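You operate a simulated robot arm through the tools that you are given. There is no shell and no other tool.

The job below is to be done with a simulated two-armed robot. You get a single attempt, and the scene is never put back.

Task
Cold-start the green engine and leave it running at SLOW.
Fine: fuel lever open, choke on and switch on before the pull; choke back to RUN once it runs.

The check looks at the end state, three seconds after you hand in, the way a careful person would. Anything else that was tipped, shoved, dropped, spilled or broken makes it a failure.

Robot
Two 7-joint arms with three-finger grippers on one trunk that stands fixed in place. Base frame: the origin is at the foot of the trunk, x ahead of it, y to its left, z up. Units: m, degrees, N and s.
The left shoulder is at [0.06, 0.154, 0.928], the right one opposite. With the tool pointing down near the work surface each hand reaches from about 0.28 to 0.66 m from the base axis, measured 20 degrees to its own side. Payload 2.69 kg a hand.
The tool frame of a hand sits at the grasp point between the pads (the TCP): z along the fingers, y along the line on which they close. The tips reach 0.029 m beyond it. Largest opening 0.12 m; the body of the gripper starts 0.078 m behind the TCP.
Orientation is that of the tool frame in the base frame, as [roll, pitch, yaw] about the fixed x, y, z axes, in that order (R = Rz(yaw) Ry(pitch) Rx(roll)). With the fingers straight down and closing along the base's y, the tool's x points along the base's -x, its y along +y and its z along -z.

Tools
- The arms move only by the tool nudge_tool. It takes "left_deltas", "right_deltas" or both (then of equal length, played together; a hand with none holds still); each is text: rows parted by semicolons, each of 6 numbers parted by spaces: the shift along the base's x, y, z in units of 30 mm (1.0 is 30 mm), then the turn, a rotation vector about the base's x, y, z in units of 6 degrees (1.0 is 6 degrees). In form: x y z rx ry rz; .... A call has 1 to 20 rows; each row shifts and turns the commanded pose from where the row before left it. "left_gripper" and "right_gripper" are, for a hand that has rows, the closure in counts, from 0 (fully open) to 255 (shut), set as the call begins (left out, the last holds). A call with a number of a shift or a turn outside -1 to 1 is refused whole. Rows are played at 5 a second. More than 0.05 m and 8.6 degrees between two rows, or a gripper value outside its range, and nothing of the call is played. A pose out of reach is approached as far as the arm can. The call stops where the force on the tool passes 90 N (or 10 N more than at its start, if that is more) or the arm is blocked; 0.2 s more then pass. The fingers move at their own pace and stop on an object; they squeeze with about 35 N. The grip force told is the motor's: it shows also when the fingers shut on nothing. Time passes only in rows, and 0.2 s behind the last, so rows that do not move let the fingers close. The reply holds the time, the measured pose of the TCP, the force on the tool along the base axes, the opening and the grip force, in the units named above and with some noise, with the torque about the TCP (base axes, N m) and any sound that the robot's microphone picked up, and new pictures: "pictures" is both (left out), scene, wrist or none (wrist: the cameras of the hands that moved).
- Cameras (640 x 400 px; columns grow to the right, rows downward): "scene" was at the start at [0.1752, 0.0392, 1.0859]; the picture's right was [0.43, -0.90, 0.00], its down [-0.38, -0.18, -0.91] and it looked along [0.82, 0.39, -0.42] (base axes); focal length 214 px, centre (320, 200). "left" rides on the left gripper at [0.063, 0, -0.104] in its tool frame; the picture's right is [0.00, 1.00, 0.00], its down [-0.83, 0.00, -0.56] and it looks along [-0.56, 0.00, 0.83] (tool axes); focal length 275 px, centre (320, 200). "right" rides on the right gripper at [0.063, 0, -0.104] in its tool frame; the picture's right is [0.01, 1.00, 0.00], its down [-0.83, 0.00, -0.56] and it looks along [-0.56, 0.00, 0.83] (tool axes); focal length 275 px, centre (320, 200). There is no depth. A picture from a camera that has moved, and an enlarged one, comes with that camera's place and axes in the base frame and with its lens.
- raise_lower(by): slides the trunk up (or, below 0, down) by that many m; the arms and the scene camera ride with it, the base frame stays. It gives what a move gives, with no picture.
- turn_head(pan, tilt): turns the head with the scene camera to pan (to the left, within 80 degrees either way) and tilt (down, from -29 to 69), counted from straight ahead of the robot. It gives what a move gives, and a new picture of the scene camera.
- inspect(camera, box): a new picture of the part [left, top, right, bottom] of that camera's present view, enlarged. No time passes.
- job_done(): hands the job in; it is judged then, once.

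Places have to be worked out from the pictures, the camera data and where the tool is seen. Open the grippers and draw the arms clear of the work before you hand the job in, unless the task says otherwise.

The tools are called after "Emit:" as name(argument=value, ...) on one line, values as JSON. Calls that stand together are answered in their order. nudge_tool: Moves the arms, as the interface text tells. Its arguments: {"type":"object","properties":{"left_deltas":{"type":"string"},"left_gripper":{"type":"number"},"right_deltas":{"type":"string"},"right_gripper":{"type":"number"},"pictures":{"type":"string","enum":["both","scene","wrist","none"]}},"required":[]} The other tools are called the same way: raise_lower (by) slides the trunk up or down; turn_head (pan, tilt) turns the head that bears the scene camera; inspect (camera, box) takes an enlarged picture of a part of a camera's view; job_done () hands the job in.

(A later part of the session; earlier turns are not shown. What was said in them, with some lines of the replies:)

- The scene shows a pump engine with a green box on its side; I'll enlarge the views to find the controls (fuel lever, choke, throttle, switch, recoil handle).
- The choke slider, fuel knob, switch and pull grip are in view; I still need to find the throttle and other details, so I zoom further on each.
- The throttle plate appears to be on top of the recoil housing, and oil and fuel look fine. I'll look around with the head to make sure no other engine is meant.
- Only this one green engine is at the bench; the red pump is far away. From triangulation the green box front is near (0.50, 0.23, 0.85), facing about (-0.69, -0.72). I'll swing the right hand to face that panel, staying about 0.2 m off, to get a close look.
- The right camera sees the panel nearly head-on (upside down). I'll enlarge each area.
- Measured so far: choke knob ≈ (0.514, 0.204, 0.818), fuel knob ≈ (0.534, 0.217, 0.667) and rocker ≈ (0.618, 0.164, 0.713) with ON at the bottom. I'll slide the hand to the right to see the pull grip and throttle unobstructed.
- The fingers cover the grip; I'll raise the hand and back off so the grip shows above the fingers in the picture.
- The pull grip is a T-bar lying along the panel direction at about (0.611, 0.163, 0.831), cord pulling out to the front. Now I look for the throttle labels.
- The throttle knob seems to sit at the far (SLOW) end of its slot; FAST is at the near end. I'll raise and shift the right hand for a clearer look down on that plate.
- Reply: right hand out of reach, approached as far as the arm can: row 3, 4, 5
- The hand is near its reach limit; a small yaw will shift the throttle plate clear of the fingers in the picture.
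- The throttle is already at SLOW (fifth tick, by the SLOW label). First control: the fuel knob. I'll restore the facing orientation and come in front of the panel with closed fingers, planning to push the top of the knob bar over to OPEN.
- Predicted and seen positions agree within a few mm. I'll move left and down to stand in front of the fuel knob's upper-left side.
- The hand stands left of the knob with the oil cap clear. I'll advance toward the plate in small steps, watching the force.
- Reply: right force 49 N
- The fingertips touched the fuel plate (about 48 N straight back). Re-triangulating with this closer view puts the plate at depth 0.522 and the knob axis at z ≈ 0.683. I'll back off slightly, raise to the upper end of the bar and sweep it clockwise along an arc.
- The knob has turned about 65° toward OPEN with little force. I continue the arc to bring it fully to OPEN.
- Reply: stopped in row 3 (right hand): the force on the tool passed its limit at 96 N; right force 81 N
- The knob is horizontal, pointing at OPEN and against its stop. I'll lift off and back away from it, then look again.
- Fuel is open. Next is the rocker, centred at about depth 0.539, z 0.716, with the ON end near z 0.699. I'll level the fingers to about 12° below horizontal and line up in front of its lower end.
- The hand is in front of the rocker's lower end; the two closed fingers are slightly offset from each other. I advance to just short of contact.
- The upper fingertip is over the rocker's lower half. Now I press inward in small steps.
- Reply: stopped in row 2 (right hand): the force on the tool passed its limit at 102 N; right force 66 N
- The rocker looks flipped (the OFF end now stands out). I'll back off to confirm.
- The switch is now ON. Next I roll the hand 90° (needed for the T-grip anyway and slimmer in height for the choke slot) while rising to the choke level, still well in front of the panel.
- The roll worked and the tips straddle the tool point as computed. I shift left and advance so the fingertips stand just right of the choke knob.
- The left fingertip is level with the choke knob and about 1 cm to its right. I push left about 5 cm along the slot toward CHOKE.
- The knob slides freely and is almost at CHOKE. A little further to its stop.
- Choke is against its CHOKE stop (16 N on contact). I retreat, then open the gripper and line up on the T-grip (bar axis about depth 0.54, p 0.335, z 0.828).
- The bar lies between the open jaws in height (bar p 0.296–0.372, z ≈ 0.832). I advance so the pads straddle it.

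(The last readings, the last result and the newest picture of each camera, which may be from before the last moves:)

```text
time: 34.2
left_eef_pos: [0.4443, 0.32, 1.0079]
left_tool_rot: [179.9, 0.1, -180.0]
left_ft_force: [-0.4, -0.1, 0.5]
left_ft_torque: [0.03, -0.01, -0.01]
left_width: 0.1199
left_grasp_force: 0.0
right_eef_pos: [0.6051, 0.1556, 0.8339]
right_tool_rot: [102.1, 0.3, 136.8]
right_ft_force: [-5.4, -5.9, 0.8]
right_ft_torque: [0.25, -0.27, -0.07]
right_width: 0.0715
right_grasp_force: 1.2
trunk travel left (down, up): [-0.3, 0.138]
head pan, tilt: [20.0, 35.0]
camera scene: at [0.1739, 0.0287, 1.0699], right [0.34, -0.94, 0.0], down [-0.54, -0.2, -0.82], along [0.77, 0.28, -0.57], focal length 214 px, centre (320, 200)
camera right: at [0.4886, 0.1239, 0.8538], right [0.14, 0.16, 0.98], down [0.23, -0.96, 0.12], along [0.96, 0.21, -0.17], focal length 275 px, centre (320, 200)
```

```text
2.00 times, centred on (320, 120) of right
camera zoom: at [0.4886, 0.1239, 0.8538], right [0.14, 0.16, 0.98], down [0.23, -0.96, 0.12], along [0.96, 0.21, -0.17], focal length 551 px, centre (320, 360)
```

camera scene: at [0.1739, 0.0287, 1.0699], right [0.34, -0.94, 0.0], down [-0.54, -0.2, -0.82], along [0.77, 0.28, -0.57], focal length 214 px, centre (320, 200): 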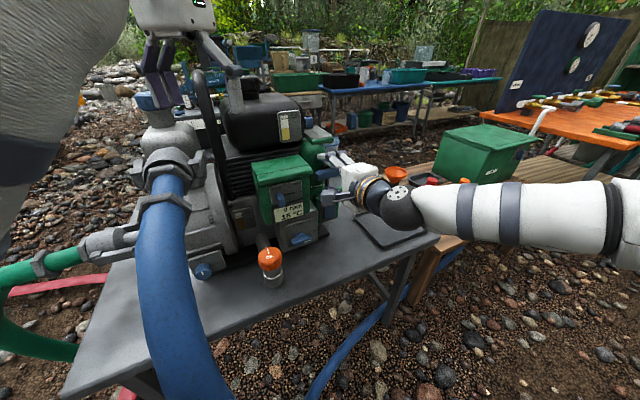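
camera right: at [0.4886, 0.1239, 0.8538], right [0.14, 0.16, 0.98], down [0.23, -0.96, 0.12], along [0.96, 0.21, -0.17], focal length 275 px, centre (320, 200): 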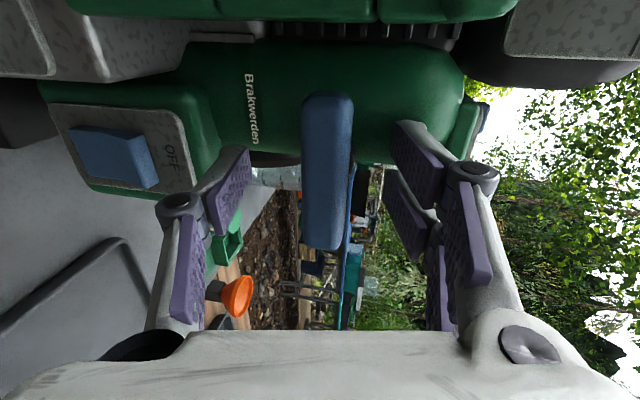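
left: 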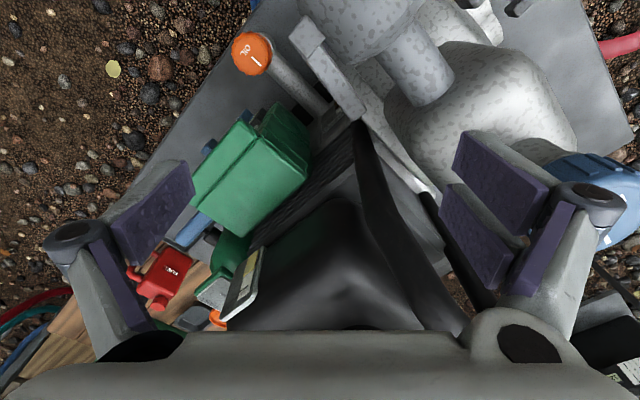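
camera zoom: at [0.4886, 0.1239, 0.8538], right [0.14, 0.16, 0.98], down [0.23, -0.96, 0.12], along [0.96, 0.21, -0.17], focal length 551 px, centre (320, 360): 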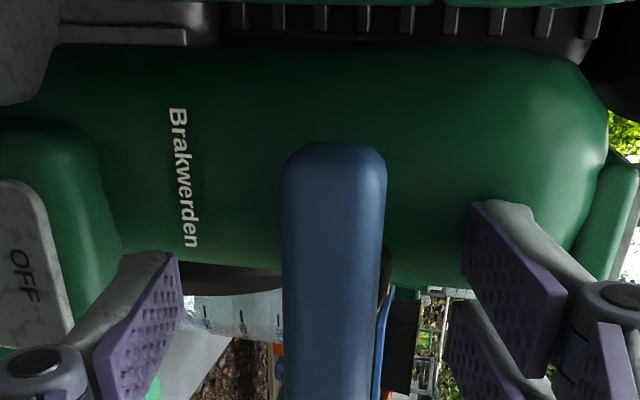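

Light contact (8 N) with the housing at the upper jaw tip; the bar is between the jaws. I back off 3 mm and close on the grip.

Emit:
nudge_tool(right_deltas="-0.09 -0.095 0 0 0 0;0 0 0 0 0 0;0 0 0 0 0 0;0 0 0 0 0 0;0 0 0 0 0 0", right_gripper=255)

Emit:
inspect(camera="right", box=[160, 20, 480, 220])

Emit:
inspect(camera="scene", box=[270, 140, 390, 230])

```text
time: 35.4
left_eef_pos: [0.4454, 0.3228, 1.0072]
left_tool_rot: [-179.9, 0.1, -180.0]
left_ft_force: [0.0, -0.6, 0.4]
left_ft_torque: [0.01, 0.02, -0.02]
left_width: 0.12
left_grasp_force: 0.1
right_eef_pos: [0.6019, 0.1563, 0.8386]
right_tool_rot: [101.8, 0.4, 136.7]
right_ft_force: [21.7, 22.1, 29.5]
right_ft_torque: [0.91, -0.71, 0.04]
right_width: 0.0239
right_grasp_force: 35.2
trunk travel left (down, up): [-0.3, 0.138]
head pan, tilt: [20.0, 35.0]
camera scene: at [0.1746, 0.0309, 1.0698], right [0.34, -0.94, 0.0], down [-0.54, -0.2, -0.82], along [0.77, 0.28, -0.57], focal length 214 px, centre (320, 200)
camera right: at [0.4864, 0.1233, 0.8573], right [0.13, 0.16, 0.98], down [0.23, -0.96, 0.12], along [0.96, 0.21, -0.16], focal length 275 px, centre (320, 200)
```

scene: 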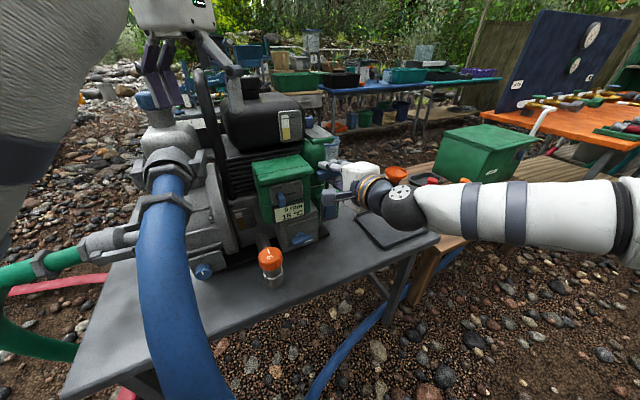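
right: 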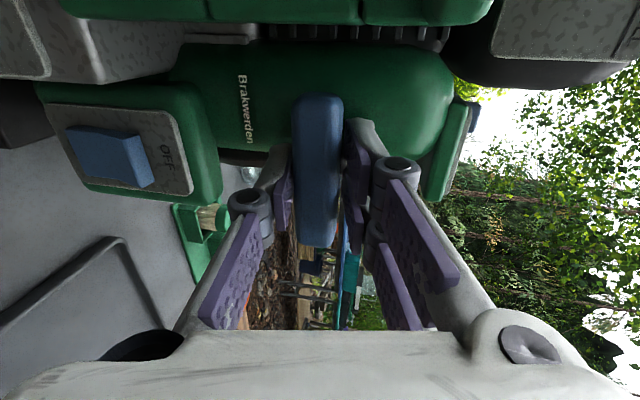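

```text
2.00 times, centred on (320, 120) of right
camera zoom: at [0.4864, 0.1233, 0.8573], right [0.13, 0.16, 0.98], down [0.23, -0.96, 0.12], along [0.96, 0.21, -0.16], focal length 551 px, centre (320, 360)
```

zoom: 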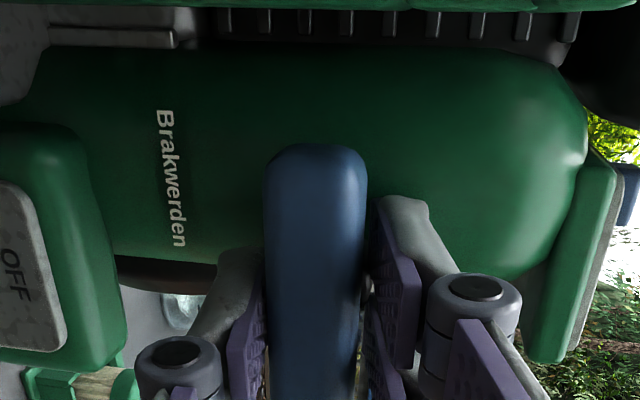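

```text
4.44 times, centred on (330, 185) of scene
camera zoom: at [0.1746, 0.0309, 1.0698], right [0.34, -0.94, 0.0], down [-0.54, -0.2, -0.82], along [0.77, 0.28, -0.57], focal length 953 px, centre (276, 267)
```

zoom: 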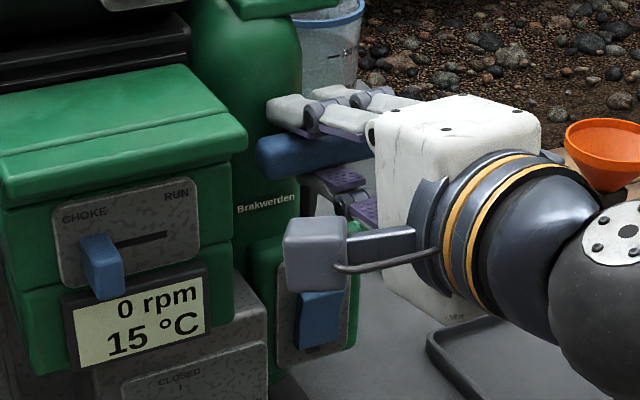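

Gripped (width 24 mm, 35 N), with some residual upward load of 30 N; I relax the commanded pose toward the handle's height first.

Emit:
nudge_tool(right_deltas="0.04 0.04 0.15 0 0 0;0 0 0.05 0 0 0", pictures="none")

```text
time: 36.0
left_eef_pos: [0.4464, 0.3218, 1.0063]
left_tool_rot: [-179.9, 0.1, -180.0]
left_ft_force: [1.0, -0.1, 0.1]
left_ft_torque: [-0.01, 0.0, 0.01]
left_width: 0.1199
left_grasp_force: 0.0
right_eef_pos: [0.6032, 0.1556, 0.8384]
right_tool_rot: [102.3, 0.2, 136.9]
right_ft_force: [10.1, 11.4, 13.7]
right_ft_torque: [1.09, -0.55, -0.16]
right_width: 0.024
right_grasp_force: 35.4
trunk travel left (down, up): [-0.3, 0.138]
head pan, tilt: [20.0, 35.0]
```

Load is down to about 20 N. Now the pull: straight out along the cord at about 0.2 m/s for some 0.37 m, bending slightly right at the end.

Emit:
nudge_tool(right_deltas="-0.94 -0.998 0 0 0 0;-0.94 -0.998 0 0 0 0;-0.94 -0.998 0 0 0 0;-0.94 -0.998 0 0 0 0;-0.94 -0.998 0 0 0 0;-0.94 -0.998 0 0 0 0;-0.94 -0.998 0 0 0 0;-0.8 -0.998 0 0 0 0;-0.8 -0.998 0 0 0 0")

Emit:
inspect(camera="scene", box=[260, 160, 360, 240])

```text
time: 37.9
left_eef_pos: [0.4436, 0.3223, 1.0085]
left_tool_rot: [180.0, 0.3, -180.0]
left_ft_force: [0.0, 0.5, 0.3]
left_ft_torque: [-0.02, 0.04, -0.01]
left_width: 0.1201
left_grasp_force: 0.1
right_eef_pos: [0.4275, -0.0936, 0.8488]
right_tool_rot: [99.2, 2.5, 137.1]
right_ft_force: [1.5, 7.8, 64.9]
right_ft_torque: [2.07, -0.07, 0.92]
right_width: 0.002
right_grasp_force: 31.0
right hand out of reach, approached as far as the arm can: row 7, 8, 9
trunk travel left (down, up): [-0.3, 0.138]
head pan, tilt: [20.0, 35.0]
stopped in row 9 (right hand): the force on the tool passed its limit at 100 N (the readings are from after the stop); the commanded pose is now the measured one
camera scene: at [0.1721, 0.0299, 1.0706], right [0.34, -0.94, 0.0], down [-0.54, -0.2, -0.82], along [0.77, 0.28, -0.57], focal length 214 px, centre (320, 200)
camera right: at [0.3111, -0.1285, 0.8605], right [0.07, 0.15, 0.99], down [0.23, -0.96, 0.13], along [0.97, 0.22, -0.1], focal length 275 px, centre (320, 200)
```

scene: 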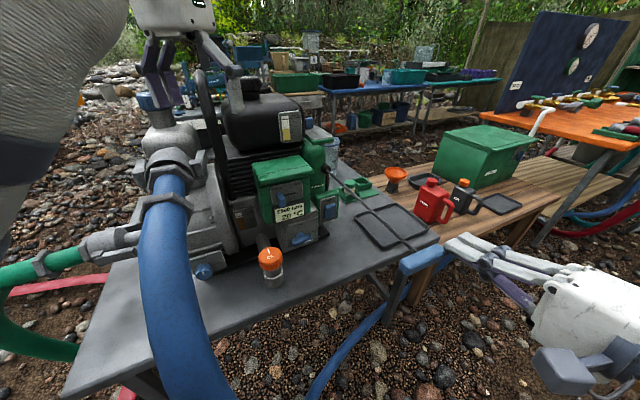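
right: 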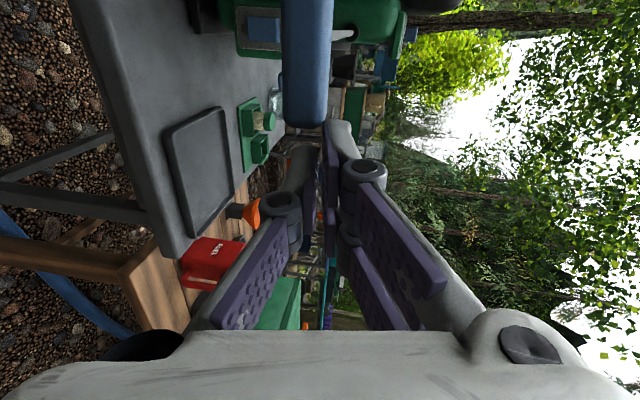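

```text
5.00 times, centred on (310, 200) of scene
camera zoom: at [0.1721, 0.0299, 1.0706], right [0.34, -0.94, 0.0], down [-0.54, -0.2, -0.82], along [0.77, 0.28, -0.57], focal length 1072 px, centre (370, 200)
```

zoom: 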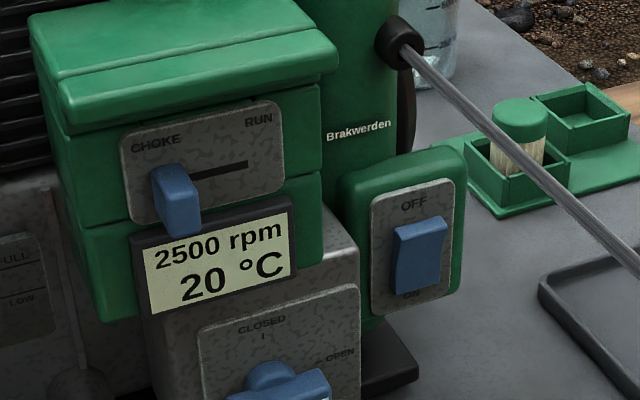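

The engine shows 2500 rpm; the handle has just slipped off the fingertips and should rewind. I hold still briefly and look.

Emit:
nudge_tool(right_deltas="0 0 0.3 0 0 0;0 0 0.3 0 0 0;0 0 0 0 0 0;0 0 0 0 0 0")

Emit:
inspect(camera="scene", box=[240, 140, 440, 270])

```text
time: 38.9
left_eef_pos: [0.4458, 0.3214, 1.0062]
left_tool_rot: [-179.9, -0.1, -179.9]
left_ft_force: [-0.2, -0.4, 0.1]
left_ft_torque: [0.02, 0.0, -0.01]
left_width: 0.1199
left_grasp_force: 0.1
right_eef_pos: [0.4322, -0.0982, 0.8543]
right_tool_rot: [100.5, 1.5, 136.9]
right_ft_force: [0.0, -0.2, 0.0]
right_ft_torque: [0.02, -0.03, 0.02]
right_width: 0.0
right_grasp_force: 28.7
right hand out of reach, approached as far as the arm can: row 2
trunk travel left (down, up): [-0.3, 0.138]
head pan, tilt: [20.0, 35.0]
camera scene: at [0.1748, 0.0295, 1.0696], right [0.34, -0.94, 0.0], down [-0.54, -0.2, -0.82], along [0.77, 0.28, -0.57], focal length 214 px, centre (320, 200)
camera right: at [0.3163, -0.1309, 0.8707], right [0.1, 0.15, 0.98], down [0.23, -0.96, 0.13], along [0.97, 0.22, -0.13], focal length 275 px, centre (320, 200)
```

scene: 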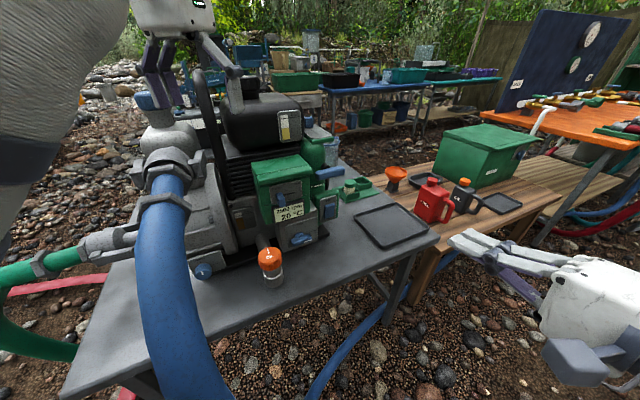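
right: 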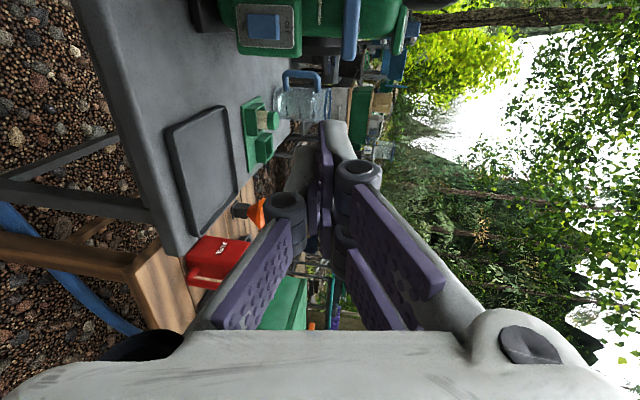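

```text
3.08 times, centred on (340, 205) of scene
camera zoom: at [0.1748, 0.0295, 1.0696], right [0.34, -0.94, 0.0], down [-0.54, -0.2, -0.82], along [0.77, 0.28, -0.57], focal length 660 px, centre (258, 185)
```

zoom: 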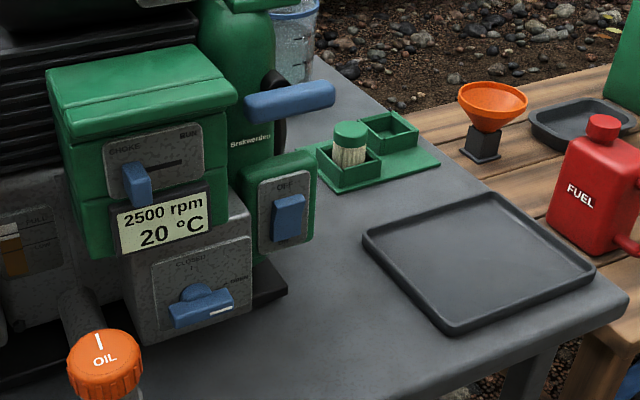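

It keeps running at 2500 rpm / 20 °C and the handle is back home. Now the choke must go back to RUN: I turn the hand 30° left so its body stays right, and go to the left side of the choke knob.

Emit:
nudge_tool(right_deltas="-0.096 0.938 -0.093 0 0 0.5;-0.096 0.938 -0.093 0 0 0.5;-0.096 0.938 -0.093 0 0 0.5;-0.096 0.938 -0.093 0 0 0.5;-0.096 0.938 -0.093 0 0 0.5;-0.096 0.938 -0.093 0 0 0.5;-0.096 0.938 -0.093 0 0 0.5;-0.096 0.938 -0.093 0 0 0.5;-0.096 0.938 -0.093 0 0 0.5;-0.096 0.938 -0.093 0 0 0.5", right_gripper=255)

Emit:
inspect(camera="scene", box=[220, 150, 360, 270])

```text
time: 41.1
left_eef_pos: [0.4462, 0.3219, 1.0066]
left_tool_rot: [179.9, -0.1, -179.9]
left_ft_force: [0.1, 0.1, 0.1]
left_ft_torque: [-0.02, 0.01, 0.02]
left_width: 0.1199
left_grasp_force: 0.0
right_eef_pos: [0.4051, 0.1835, 0.8279]
right_tool_rot: [100.4, 1.6, 167.0]
right_ft_force: [0.0, 1.4, 0.2]
right_ft_torque: [-0.04, -0.03, -0.01]
right_width: 0.0
right_grasp_force: 28.6
trunk travel left (down, up): [-0.3, 0.138]
head pan, tilt: [20.0, 35.0]
camera scene: at [0.1748, 0.0296, 1.0697], right [0.34, -0.94, 0.0], down [-0.54, -0.2, -0.82], along [0.77, 0.28, -0.57], focal length 214 px, centre (320, 200)
camera right: at [0.3202, 0.0964, 0.8435], right [0.01, 0.18, 0.98], down [0.68, -0.72, 0.13], along [0.73, 0.67, -0.13], focal length 275 px, centre (320, 200)
```

scene: 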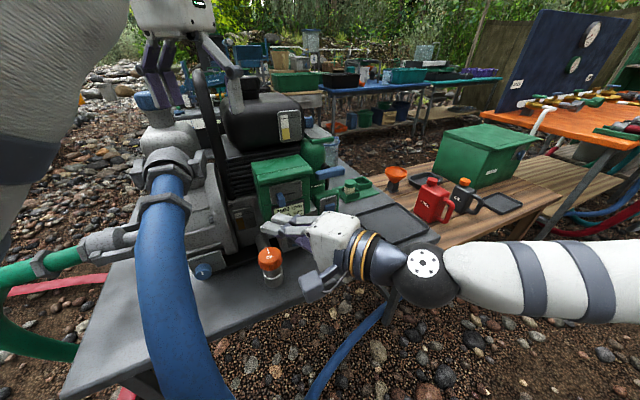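
right: 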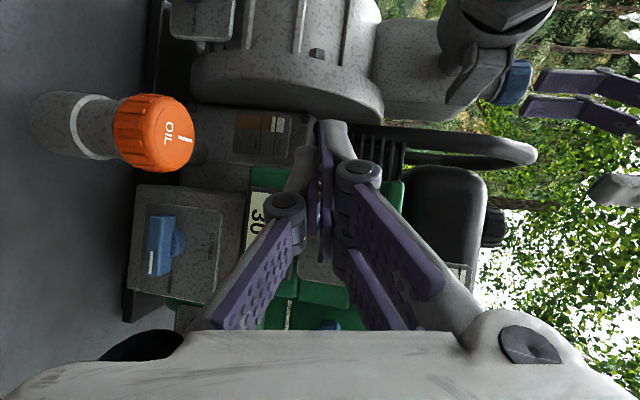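

```text
3.33 times, centred on (290, 210) of scene
camera zoom: at [0.1748, 0.0296, 1.0697], right [0.34, -0.94, 0.0], down [-0.54, -0.2, -0.82], along [0.77, 0.28, -0.57], focal length 715 px, centre (420, 167)
```

zoom: 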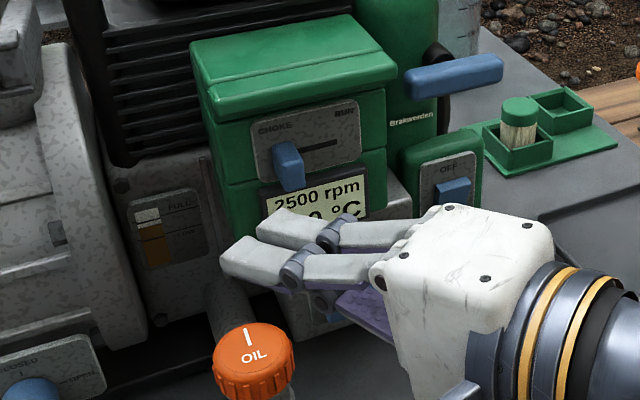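

The tips are in front-left of the choke knob with clearance. I advance about 6 cm toward the plate.

Emit:
nudge_tool(right_deltas="0.45 0.478 -0.02 0 0 0;0.45 0.478 -0.02 0 0 0;0.4 0.425 0 0 0 0")

Emit:
inspect(camera="scene", box=[240, 170, 340, 240])

Emit:
inspect(camera="right", box=[200, 60, 440, 220])

```text
time: 41.9
left_eef_pos: [0.4465, 0.3214, 1.0058]
left_tool_rot: [180.0, 0.0, -179.9]
left_ft_force: [-0.5, -0.2, 1.2]
left_ft_torque: [0.0, 0.05, -0.01]
left_width: 0.1197
left_grasp_force: 0.1
right_eef_pos: [0.4447, 0.2266, 0.8264]
right_tool_rot: [100.4, 1.7, 166.8]
right_ft_force: [-0.5, -0.2, -0.6]
right_ft_torque: [0.01, -0.03, 0.01]
right_width: 0.0001
right_grasp_force: 28.1
trunk travel left (down, up): [-0.3, 0.138]
head pan, tilt: [20.0, 35.0]
camera scene: at [0.1748, 0.0295, 1.0697], right [0.34, -0.94, 0.0], down [-0.54, -0.2, -0.82], along [0.77, 0.28, -0.57], focal length 214 px, centre (320, 200)
camera right: at [0.3594, 0.1387, 0.8423], right [0.01, 0.18, 0.98], down [0.68, -0.72, 0.13], along [0.73, 0.67, -0.13], focal length 275 px, centre (320, 200)
```

scene: 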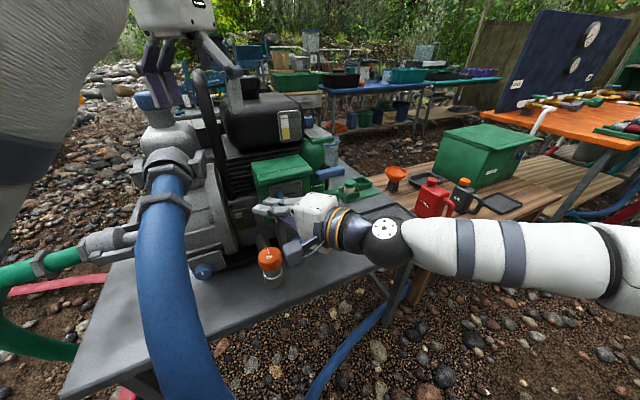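
right: 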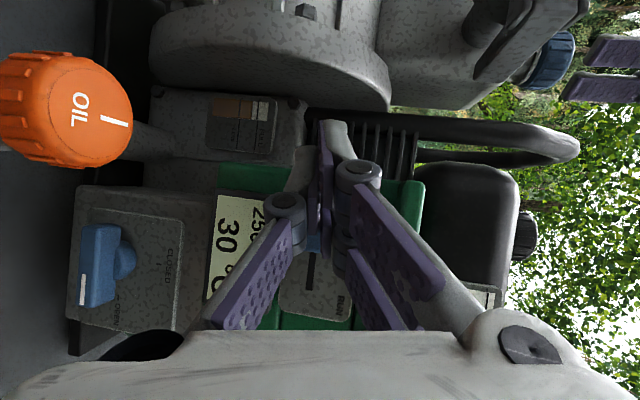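

```text
5.71 times, centred on (290, 205) of scene
camera zoom: at [0.1748, 0.0295, 1.0697], right [0.34, -0.94, 0.0], down [-0.54, -0.2, -0.82], along [0.77, 0.28, -0.57], focal length 1226 px, centre (491, 171)
```

zoom: 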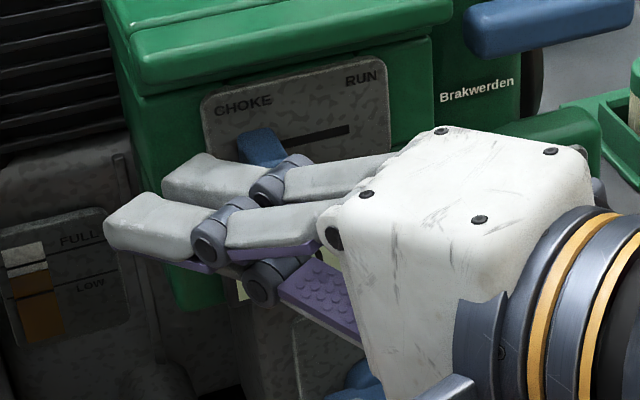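

```text
2.50 times, centred on (320, 140) of right
camera zoom: at [0.3594, 0.1387, 0.8423], right [0.01, 0.18, 0.98], down [0.68, -0.72, 0.13], along [0.73, 0.67, -0.13], focal length 688 px, centre (320, 350)
```

zoom: 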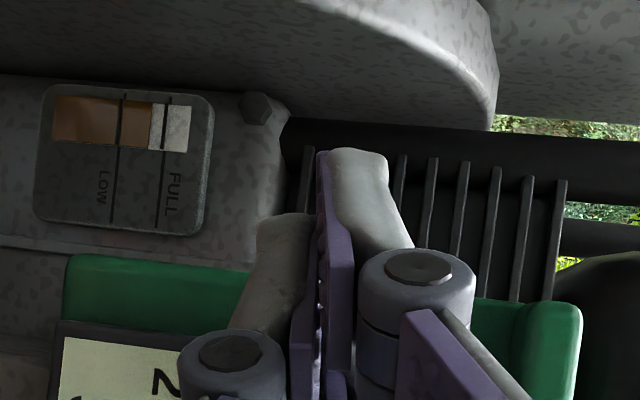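

The right-hand prong is about 1.2 cm left of the knob at the right depth. I push right along the slot toward RUN.

Emit:
nudge_tool(right_deltas="0.243 -0.229 0 0 0 0;0.243 -0.229 0 0 0 0;0.243 -0.229 0 0 0 0;0.243 -0.229 0 0 0 0")

Emit:
inspect(camera="scene", box=[240, 170, 340, 240])

Emit:
inspect(camera="right", box=[200, 120, 440, 320])

```text
time: 42.9
left_eef_pos: [0.446, 0.3211, 1.0069]
left_tool_rot: [180.0, 0.0, -179.9]
left_ft_force: [0.4, -0.9, -0.1]
left_ft_torque: [-0.02, 0.02, -0.01]
left_width: 0.1199
left_grasp_force: 0.2
right_eef_pos: [0.4722, 0.1985, 0.8249]
right_tool_rot: [100.4, 1.6, 166.9]
right_ft_force: [-0.1, -0.5, 0.3]
right_ft_torque: [-0.01, -0.03, 0.02]
right_width: 0.0
right_grasp_force: 28.4
trunk travel left (down, up): [-0.3, 0.138]
head pan, tilt: [20.0, 35.0]
camera scene: at [0.1748, 0.0295, 1.0697], right [0.34, -0.94, 0.0], down [-0.54, -0.2, -0.82], along [0.77, 0.28, -0.57], focal length 214 px, centre (320, 200)
camera right: at [0.3871, 0.111, 0.8411], right [0.01, 0.18, 0.98], down [0.68, -0.72, 0.13], along [0.73, 0.67, -0.13], focal length 275 px, centre (320, 200)
```

scene: 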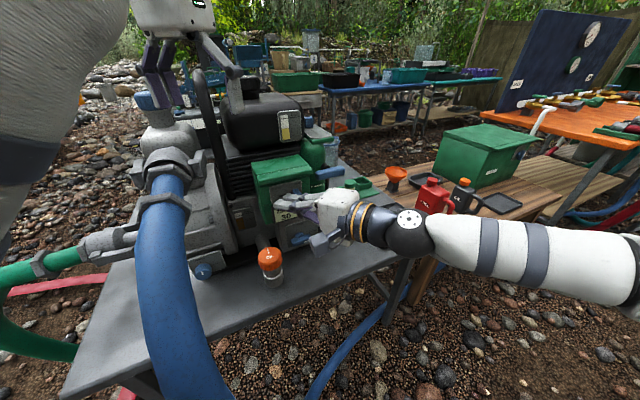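
right: 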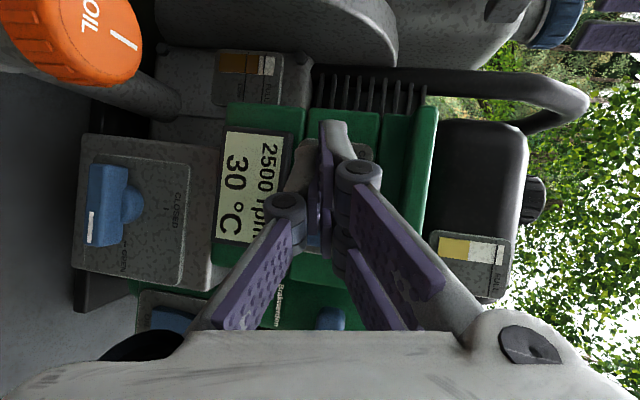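

```text
5.71 times, centred on (290, 205) of scene
camera zoom: at [0.1748, 0.0295, 1.0697], right [0.34, -0.94, 0.0], down [-0.54, -0.2, -0.82], along [0.77, 0.28, -0.57], focal length 1226 px, centre (491, 171)
```

zoom: 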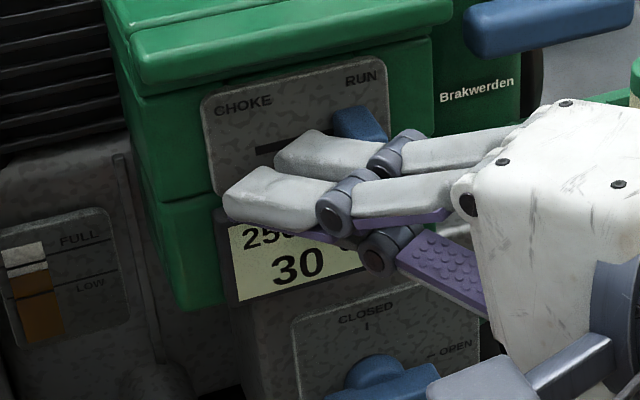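

```text
2.00 times, centred on (320, 220) of right
camera zoom: at [0.3871, 0.111, 0.8411], right [0.01, 0.18, 0.98], down [0.68, -0.72, 0.13], along [0.73, 0.67, -0.13], focal length 551 px, centre (320, 160)
```

zoom: 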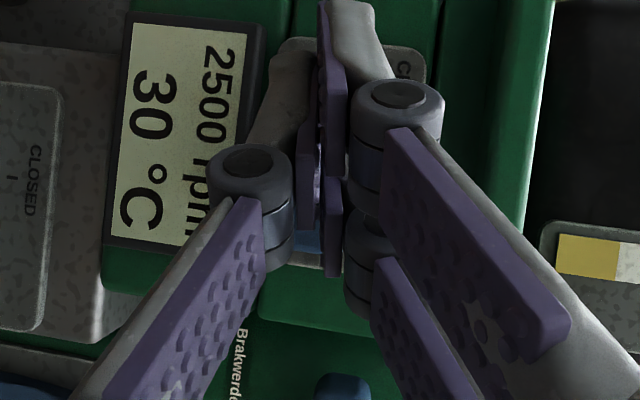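

The knob is nearly at RUN. I continue in small steps until it meets its stop.

Emit:
nudge_tool(right_deltas="0.121 -0.114 0 0 0 0;0.121 -0.114 0 0 0 0;0.121 -0.114 0 0 0 0")

Emit:
inspect(camera="scene", box=[260, 170, 360, 240])

```text
time: 43.7
left_eef_pos: [0.4452, 0.3235, 1.0069]
left_tool_rot: [-179.9, 0.2, -179.8]
left_ft_force: [-0.6, -0.3, 0.3]
left_ft_torque: [-0.02, 0.03, 0.0]
left_width: 0.12
left_grasp_force: 0.1
right_eef_pos: [0.4752, 0.1907, 0.8254]
right_tool_rot: [100.7, 1.5, 167.7]
right_ft_force: [-29.3, 18.0, -2.4]
right_ft_torque: [0.0, 0.15, 0.54]
right_width: 0.0
right_grasp_force: 28.2
trunk travel left (down, up): [-0.3, 0.138]
head pan, tilt: [20.0, 35.0]
camera scene: at [0.1724, 0.0312, 1.07], right [0.34, -0.94, 0.0], down [-0.54, -0.2, -0.82], along [0.77, 0.28, -0.57], focal length 214 px, centre (320, 200)
camera right: at [0.3912, 0.1041, 0.842], right [0.01, 0.19, 0.98], down [0.69, -0.71, 0.13], along [0.72, 0.68, -0.13], focal length 275 px, centre (320, 200)
```

scene: 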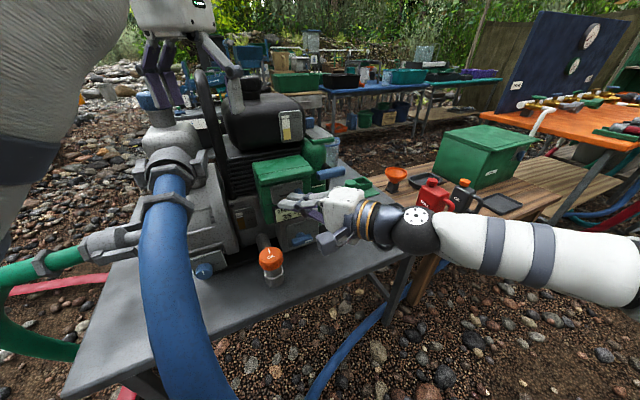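
right: 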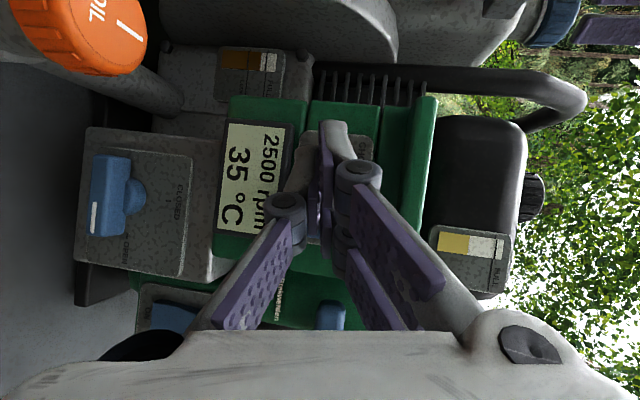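

```text
5.71 times, centred on (310, 205) of scene
camera zoom: at [0.1724, 0.0312, 1.07], right [0.34, -0.94, 0.0], down [-0.54, -0.2, -0.82], along [0.77, 0.28, -0.57], focal length 1226 px, centre (377, 171)
```

zoom: 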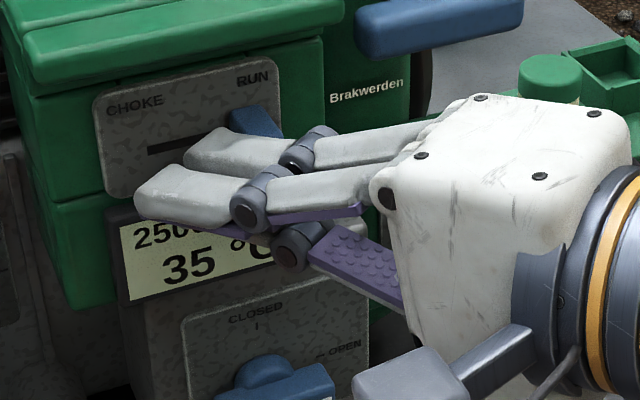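

The knob met its stop at RUN (about 34 N). I release leftwards, back the hand out along its line, and view the result.

Emit:
nudge_tool(right_deltas="-0.3 0.28 0 0 0 0;-0.57 -0.607 0 0 0 0;-0.57 -0.607 0 0 0 0;-0.57 -0.8 0 0 0 0;-0.2 -0.9 0 0 0 0;0 -0.9 0 0 0 0;0 -0.9 0 0 0 0;0 -0.9 0 0 0 0")

Emit:
inspect(camera="scene", box=[250, 150, 370, 260])

Emit:
inspect(camera="scene", box=[290, 105, 350, 150])

```text
time: 45.5
left_eef_pos: [0.4457, 0.3218, 1.006]
left_tool_rot: [-180.0, 0.0, -179.9]
left_ft_force: [0.3, 0.0, -0.2]
left_ft_torque: [-0.02, 0.03, -0.03]
left_width: 0.1201
left_grasp_force: 0.0
right_eef_pos: [0.4174, 0.0262, 0.8274]
right_tool_rot: [100.4, 1.7, 166.9]
right_ft_force: [0.1, -0.6, -0.9]
right_ft_torque: [0.0, -0.01, -0.01]
right_width: 0.0
right_grasp_force: 28.5
trunk travel left (down, up): [-0.3, 0.138]
head pan, tilt: [20.0, 35.0]
camera scene: at [0.1747, 0.0294, 1.0697], right [0.34, -0.94, 0.0], down [-0.54, -0.2, -0.82], along [0.77, 0.28, -0.57], focal length 214 px, centre (320, 200)
camera right: at [0.3317, -0.0612, 0.8425], right [0.01, 0.18, 0.98], down [0.68, -0.72, 0.13], along [0.73, 0.67, -0.13], focal length 275 px, centre (320, 200)
```

scene: 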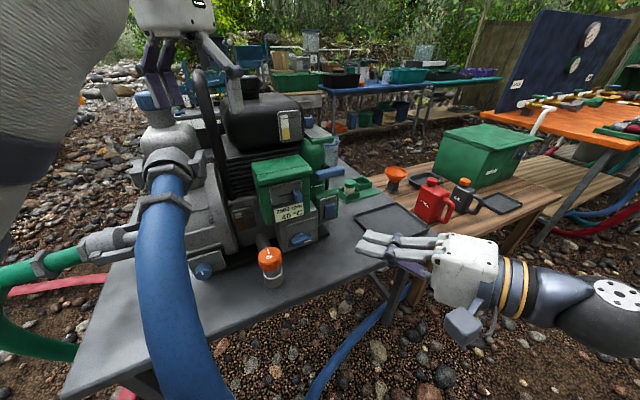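
right: 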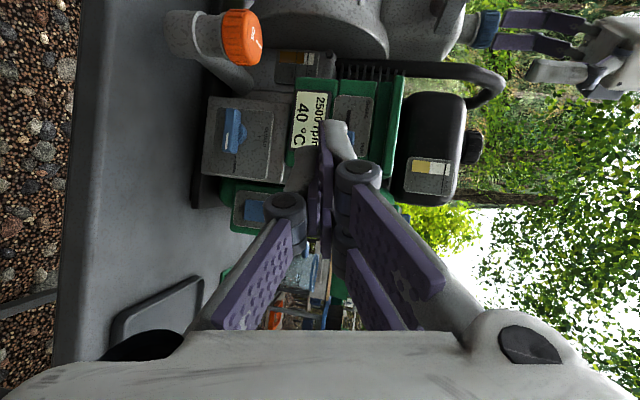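

```text
3.64 times, centred on (310, 205) of scene
camera zoom: at [0.1747, 0.0294, 1.0697], right [0.34, -0.94, 0.0], down [-0.54, -0.2, -0.82], along [0.77, 0.28, -0.57], focal length 780 px, centre (356, 182)
```

zoom: 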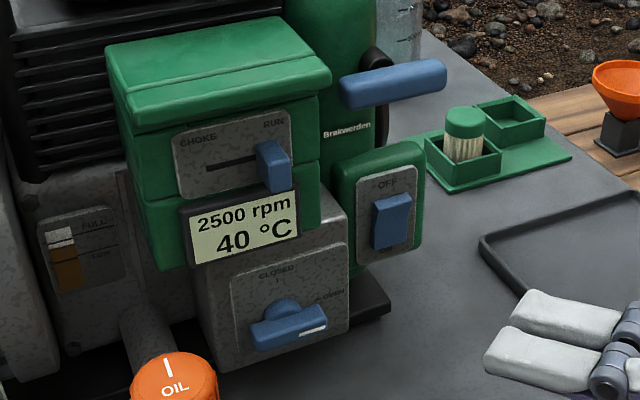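

```text
8.89 times, centred on (320, 128) of scene
camera zoom: at [0.1747, 0.0294, 1.0697], right [0.34, -0.94, 0.0], down [-0.54, -0.2, -0.82], along [0.77, 0.28, -0.57], focal length 1906 px, centre (320, 844)
```

zoom: 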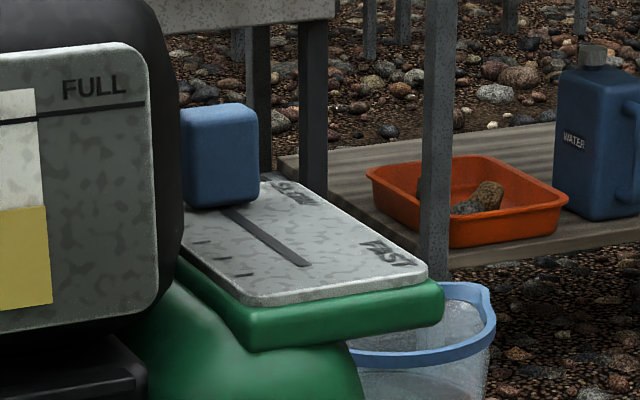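

Engine runs at 2500 rpm with choke at RUN, fuel OPEN and switch ON; the grip is home. I raise the trunk to get a higher view of the throttle plate and double-check SLOW (both arms are in free air).

Emit:
raise_lower(by=0.13)

Emit:
turn_head(pan=15, tilt=38)

Emit:
inspect(camera="scene", box=[255, 90, 355, 170])

```text
time: 47.1
left_eef_pos: [0.4476, 0.3205, 1.1358]
left_tool_rot: [180.0, -0.2, -179.9]
left_ft_force: [0.6, -0.9, 0.2]
left_ft_torque: [0.0, 0.02, 0.01]
left_width: 0.1199
left_grasp_force: 0.0
right_eef_pos: [0.4159, 0.0285, 0.9549]
right_tool_rot: [100.5, 1.5, 166.9]
right_ft_force: [-0.3, 0.0, 0.0]
right_ft_torque: [0.04, 0.0, 0.02]
right_width: 0.0
right_grasp_force: 28.4
trunk travel left (down, up): [-0.43, 0.008]
head pan, tilt: [20.0, 35.0]
```

```text
time: 47.8
left_eef_pos: [0.4477, 0.3219, 1.1368]
left_tool_rot: [180.0, 0.0, -179.9]
left_ft_force: [0.0, -0.5, -0.2]
left_ft_torque: [-0.02, 0.02, 0.02]
left_width: 0.12
left_grasp_force: 0.0
right_eef_pos: [0.4157, 0.0272, 0.9564]
right_tool_rot: [100.4, 1.6, 166.9]
right_ft_force: [-0.4, 1.0, 0.1]
right_ft_torque: [0.01, 0.03, 0.05]
right_width: 0.0
right_grasp_force: 28.1
trunk travel left (down, up): [-0.43, 0.008]
head pan, tilt: [15.0, 38.0]
camera scene: at [0.0943, 0.0217, 1.2126], right [0.26, -0.97, 0.0], down [-0.59, -0.16, -0.79], along [0.76, 0.2, -0.62], focal length 214 px, centre (320, 200)
```

scene: 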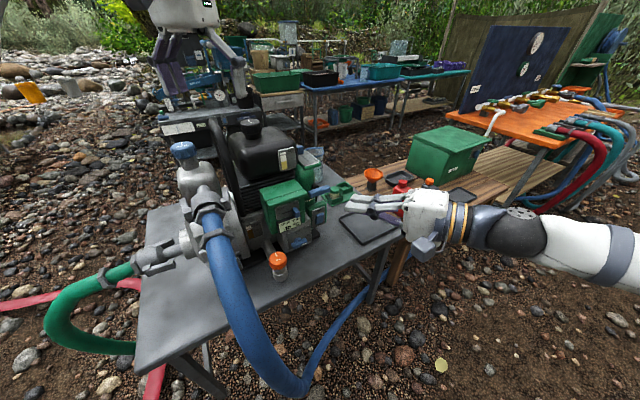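

```text
5.00 times, centred on (305, 130) of scene
camera zoom: at [0.0943, 0.0217, 1.2126], right [0.26, -0.97, 0.0], down [-0.59, -0.16, -0.79], along [0.76, 0.2, -0.62], focal length 1072 px, centre (395, 550)
```

zoom: 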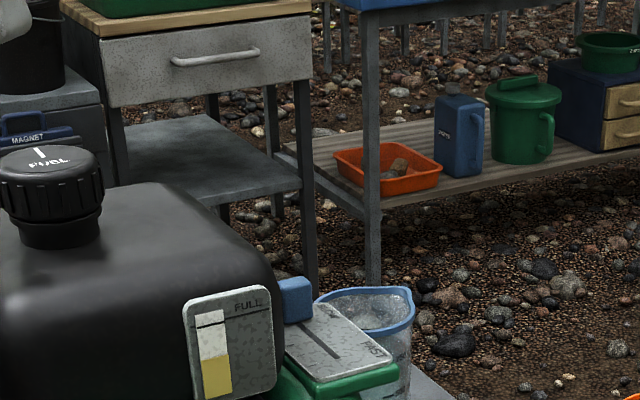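

Emit:
inspect(camera="scene", box=[290, 140, 340, 175])

Emit:
inspect(camera="scene", box=[250, 170, 360, 270])

```text
11.43 times, centred on (315, 158) of scene
camera zoom: at [0.0943, 0.0217, 1.2126], right [0.26, -0.97, 0.0], down [-0.59, -0.16, -0.79], along [0.76, 0.2, -0.62], focal length 2451 px, centre (377, 686)
```

zoom: 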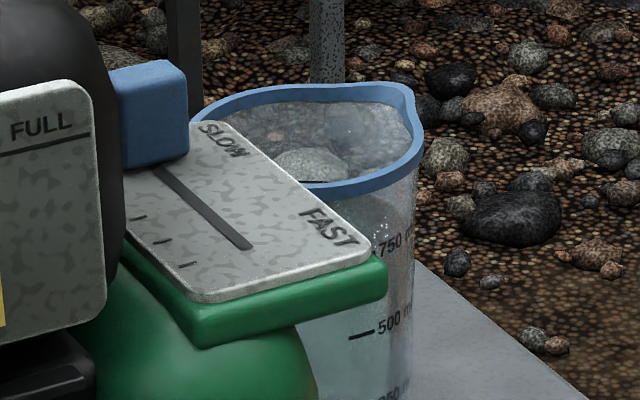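

```text
4.00 times, centred on (305, 220) of scene
camera zoom: at [0.0943, 0.0217, 1.2126], right [0.26, -0.97, 0.0], down [-0.59, -0.16, -0.79], along [0.76, 0.2, -0.62], focal length 858 px, centre (380, 120)
```

zoom: 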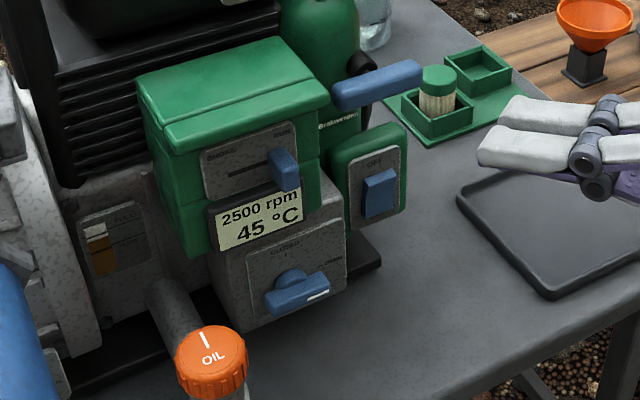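

The throttle is at the SLOW end, rpm steady at 2500, choke RUN, fuel OPEN, switch ON. I draw the right hand back away from the bench and open it.

Emit:
nudge_tool(right_deltas="-0.4 -0.8 0.2 0 0 0;-0.4 -0.8 0.2 0 0 0;-0.4 -0.8 0.2 0 0 0;-0.2 -0.8 0.2 0 0 0;0 -0.8 0 0 0 0;0 -0.5 0 0 0 0", right_gripper=0)

Emit:
inspect(camera="scene", box=[230, 150, 430, 290])

Emit:
inspect(camera="scene", box=[270, 190, 330, 240])

```text
time: 49.2
left_eef_pos: [0.4471, 0.3221, 1.1371]
left_tool_rot: [180.0, 0.1, -179.9]
left_ft_force: [0.2, 0.2, 0.0]
left_ft_torque: [0.0, -0.02, 0.0]
left_width: 0.1201
left_grasp_force: 0.1
right_eef_pos: [0.374, -0.1078, 0.9804]
right_tool_rot: [100.4, 1.7, 166.9]
right_ft_force: [0.5, 0.0, -0.4]
right_ft_torque: [0.03, 0.0, 0.02]
right_width: 0.1201
right_grasp_force: 0.1
trunk travel left (down, up): [-0.43, 0.008]
head pan, tilt: [15.0, 38.0]
camera scene: at [0.0942, 0.0216, 1.2126], right [0.26, -0.97, 0.0], down [-0.59, -0.16, -0.79], along [0.76, 0.2, -0.62], focal length 214 px, centre (320, 200)
camera right: at [0.2889, -0.1952, 0.9962], right [0.01, 0.18, 0.98], down [0.68, -0.72, 0.13], along [0.73, 0.67, -0.13], focal length 275 px, centre (320, 200)
```

scene: 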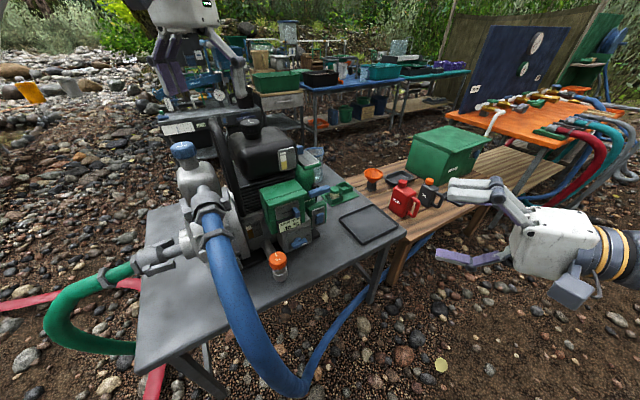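
right: 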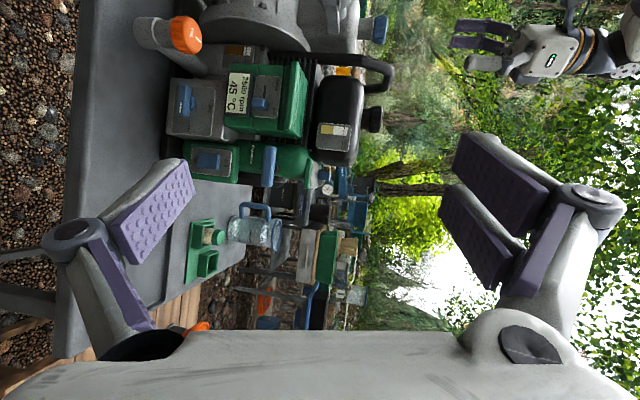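

```text
2.86 times, centred on (330, 220) of scene
camera zoom: at [0.0942, 0.0216, 1.2126], right [0.26, -0.97, 0.0], down [-0.59, -0.16, -0.79], along [0.76, 0.2, -0.62], focal length 613 px, centre (291, 143)
```

zoom: 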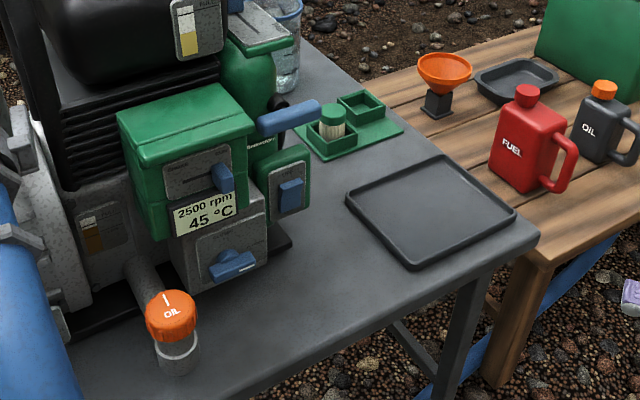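

```text
8.00 times, centred on (300, 215) of scene
camera zoom: at [0.0942, 0.0216, 1.2126], right [0.26, -0.97, 0.0], down [-0.59, -0.16, -0.79], along [0.76, 0.2, -0.62], focal length 1716 px, centre (480, 80)
```

zoom: 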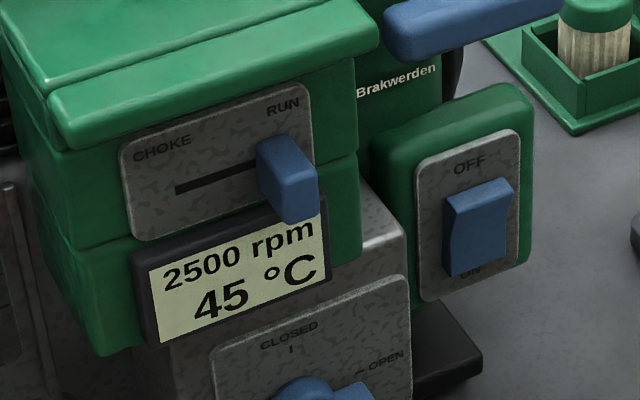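

The engine is running steadily at 2500 rpm and 45 °C. The throttle is at SLOW, choke at RUN, fuel OPEN and switch ON. The pull grip is home, nothing is disturbed, and the arms are clear with grippers open, so I hand the job in.

Emit:
job_done()

```text
The job is handed in.
```

The green engine is running and I've handed the job in. At the last look, just before hand-in, the display read a steady 2500 rpm and 45 °C.

- **Before the pull:** I turned the fuel knob to OPEN, pressed the switch to ON and slid the choke to CHOKE. The engine started on the first pull.
- **After the start:** I slid the choke back to RUN.
- **Throttle:** it was already at SLOW by its tick marks and label, so I left it alone. I didn't push it against its stop to confirm. I also had no reference for the SLOW speed, so I judged it by the lever position and not the rpm.
- **Handle:** it slipped out of the gripper near the end of the pull. The cord rewound and the handle is back in place.

I saw nothing else tipped or moved. Both grippers are open and clear of the bench.
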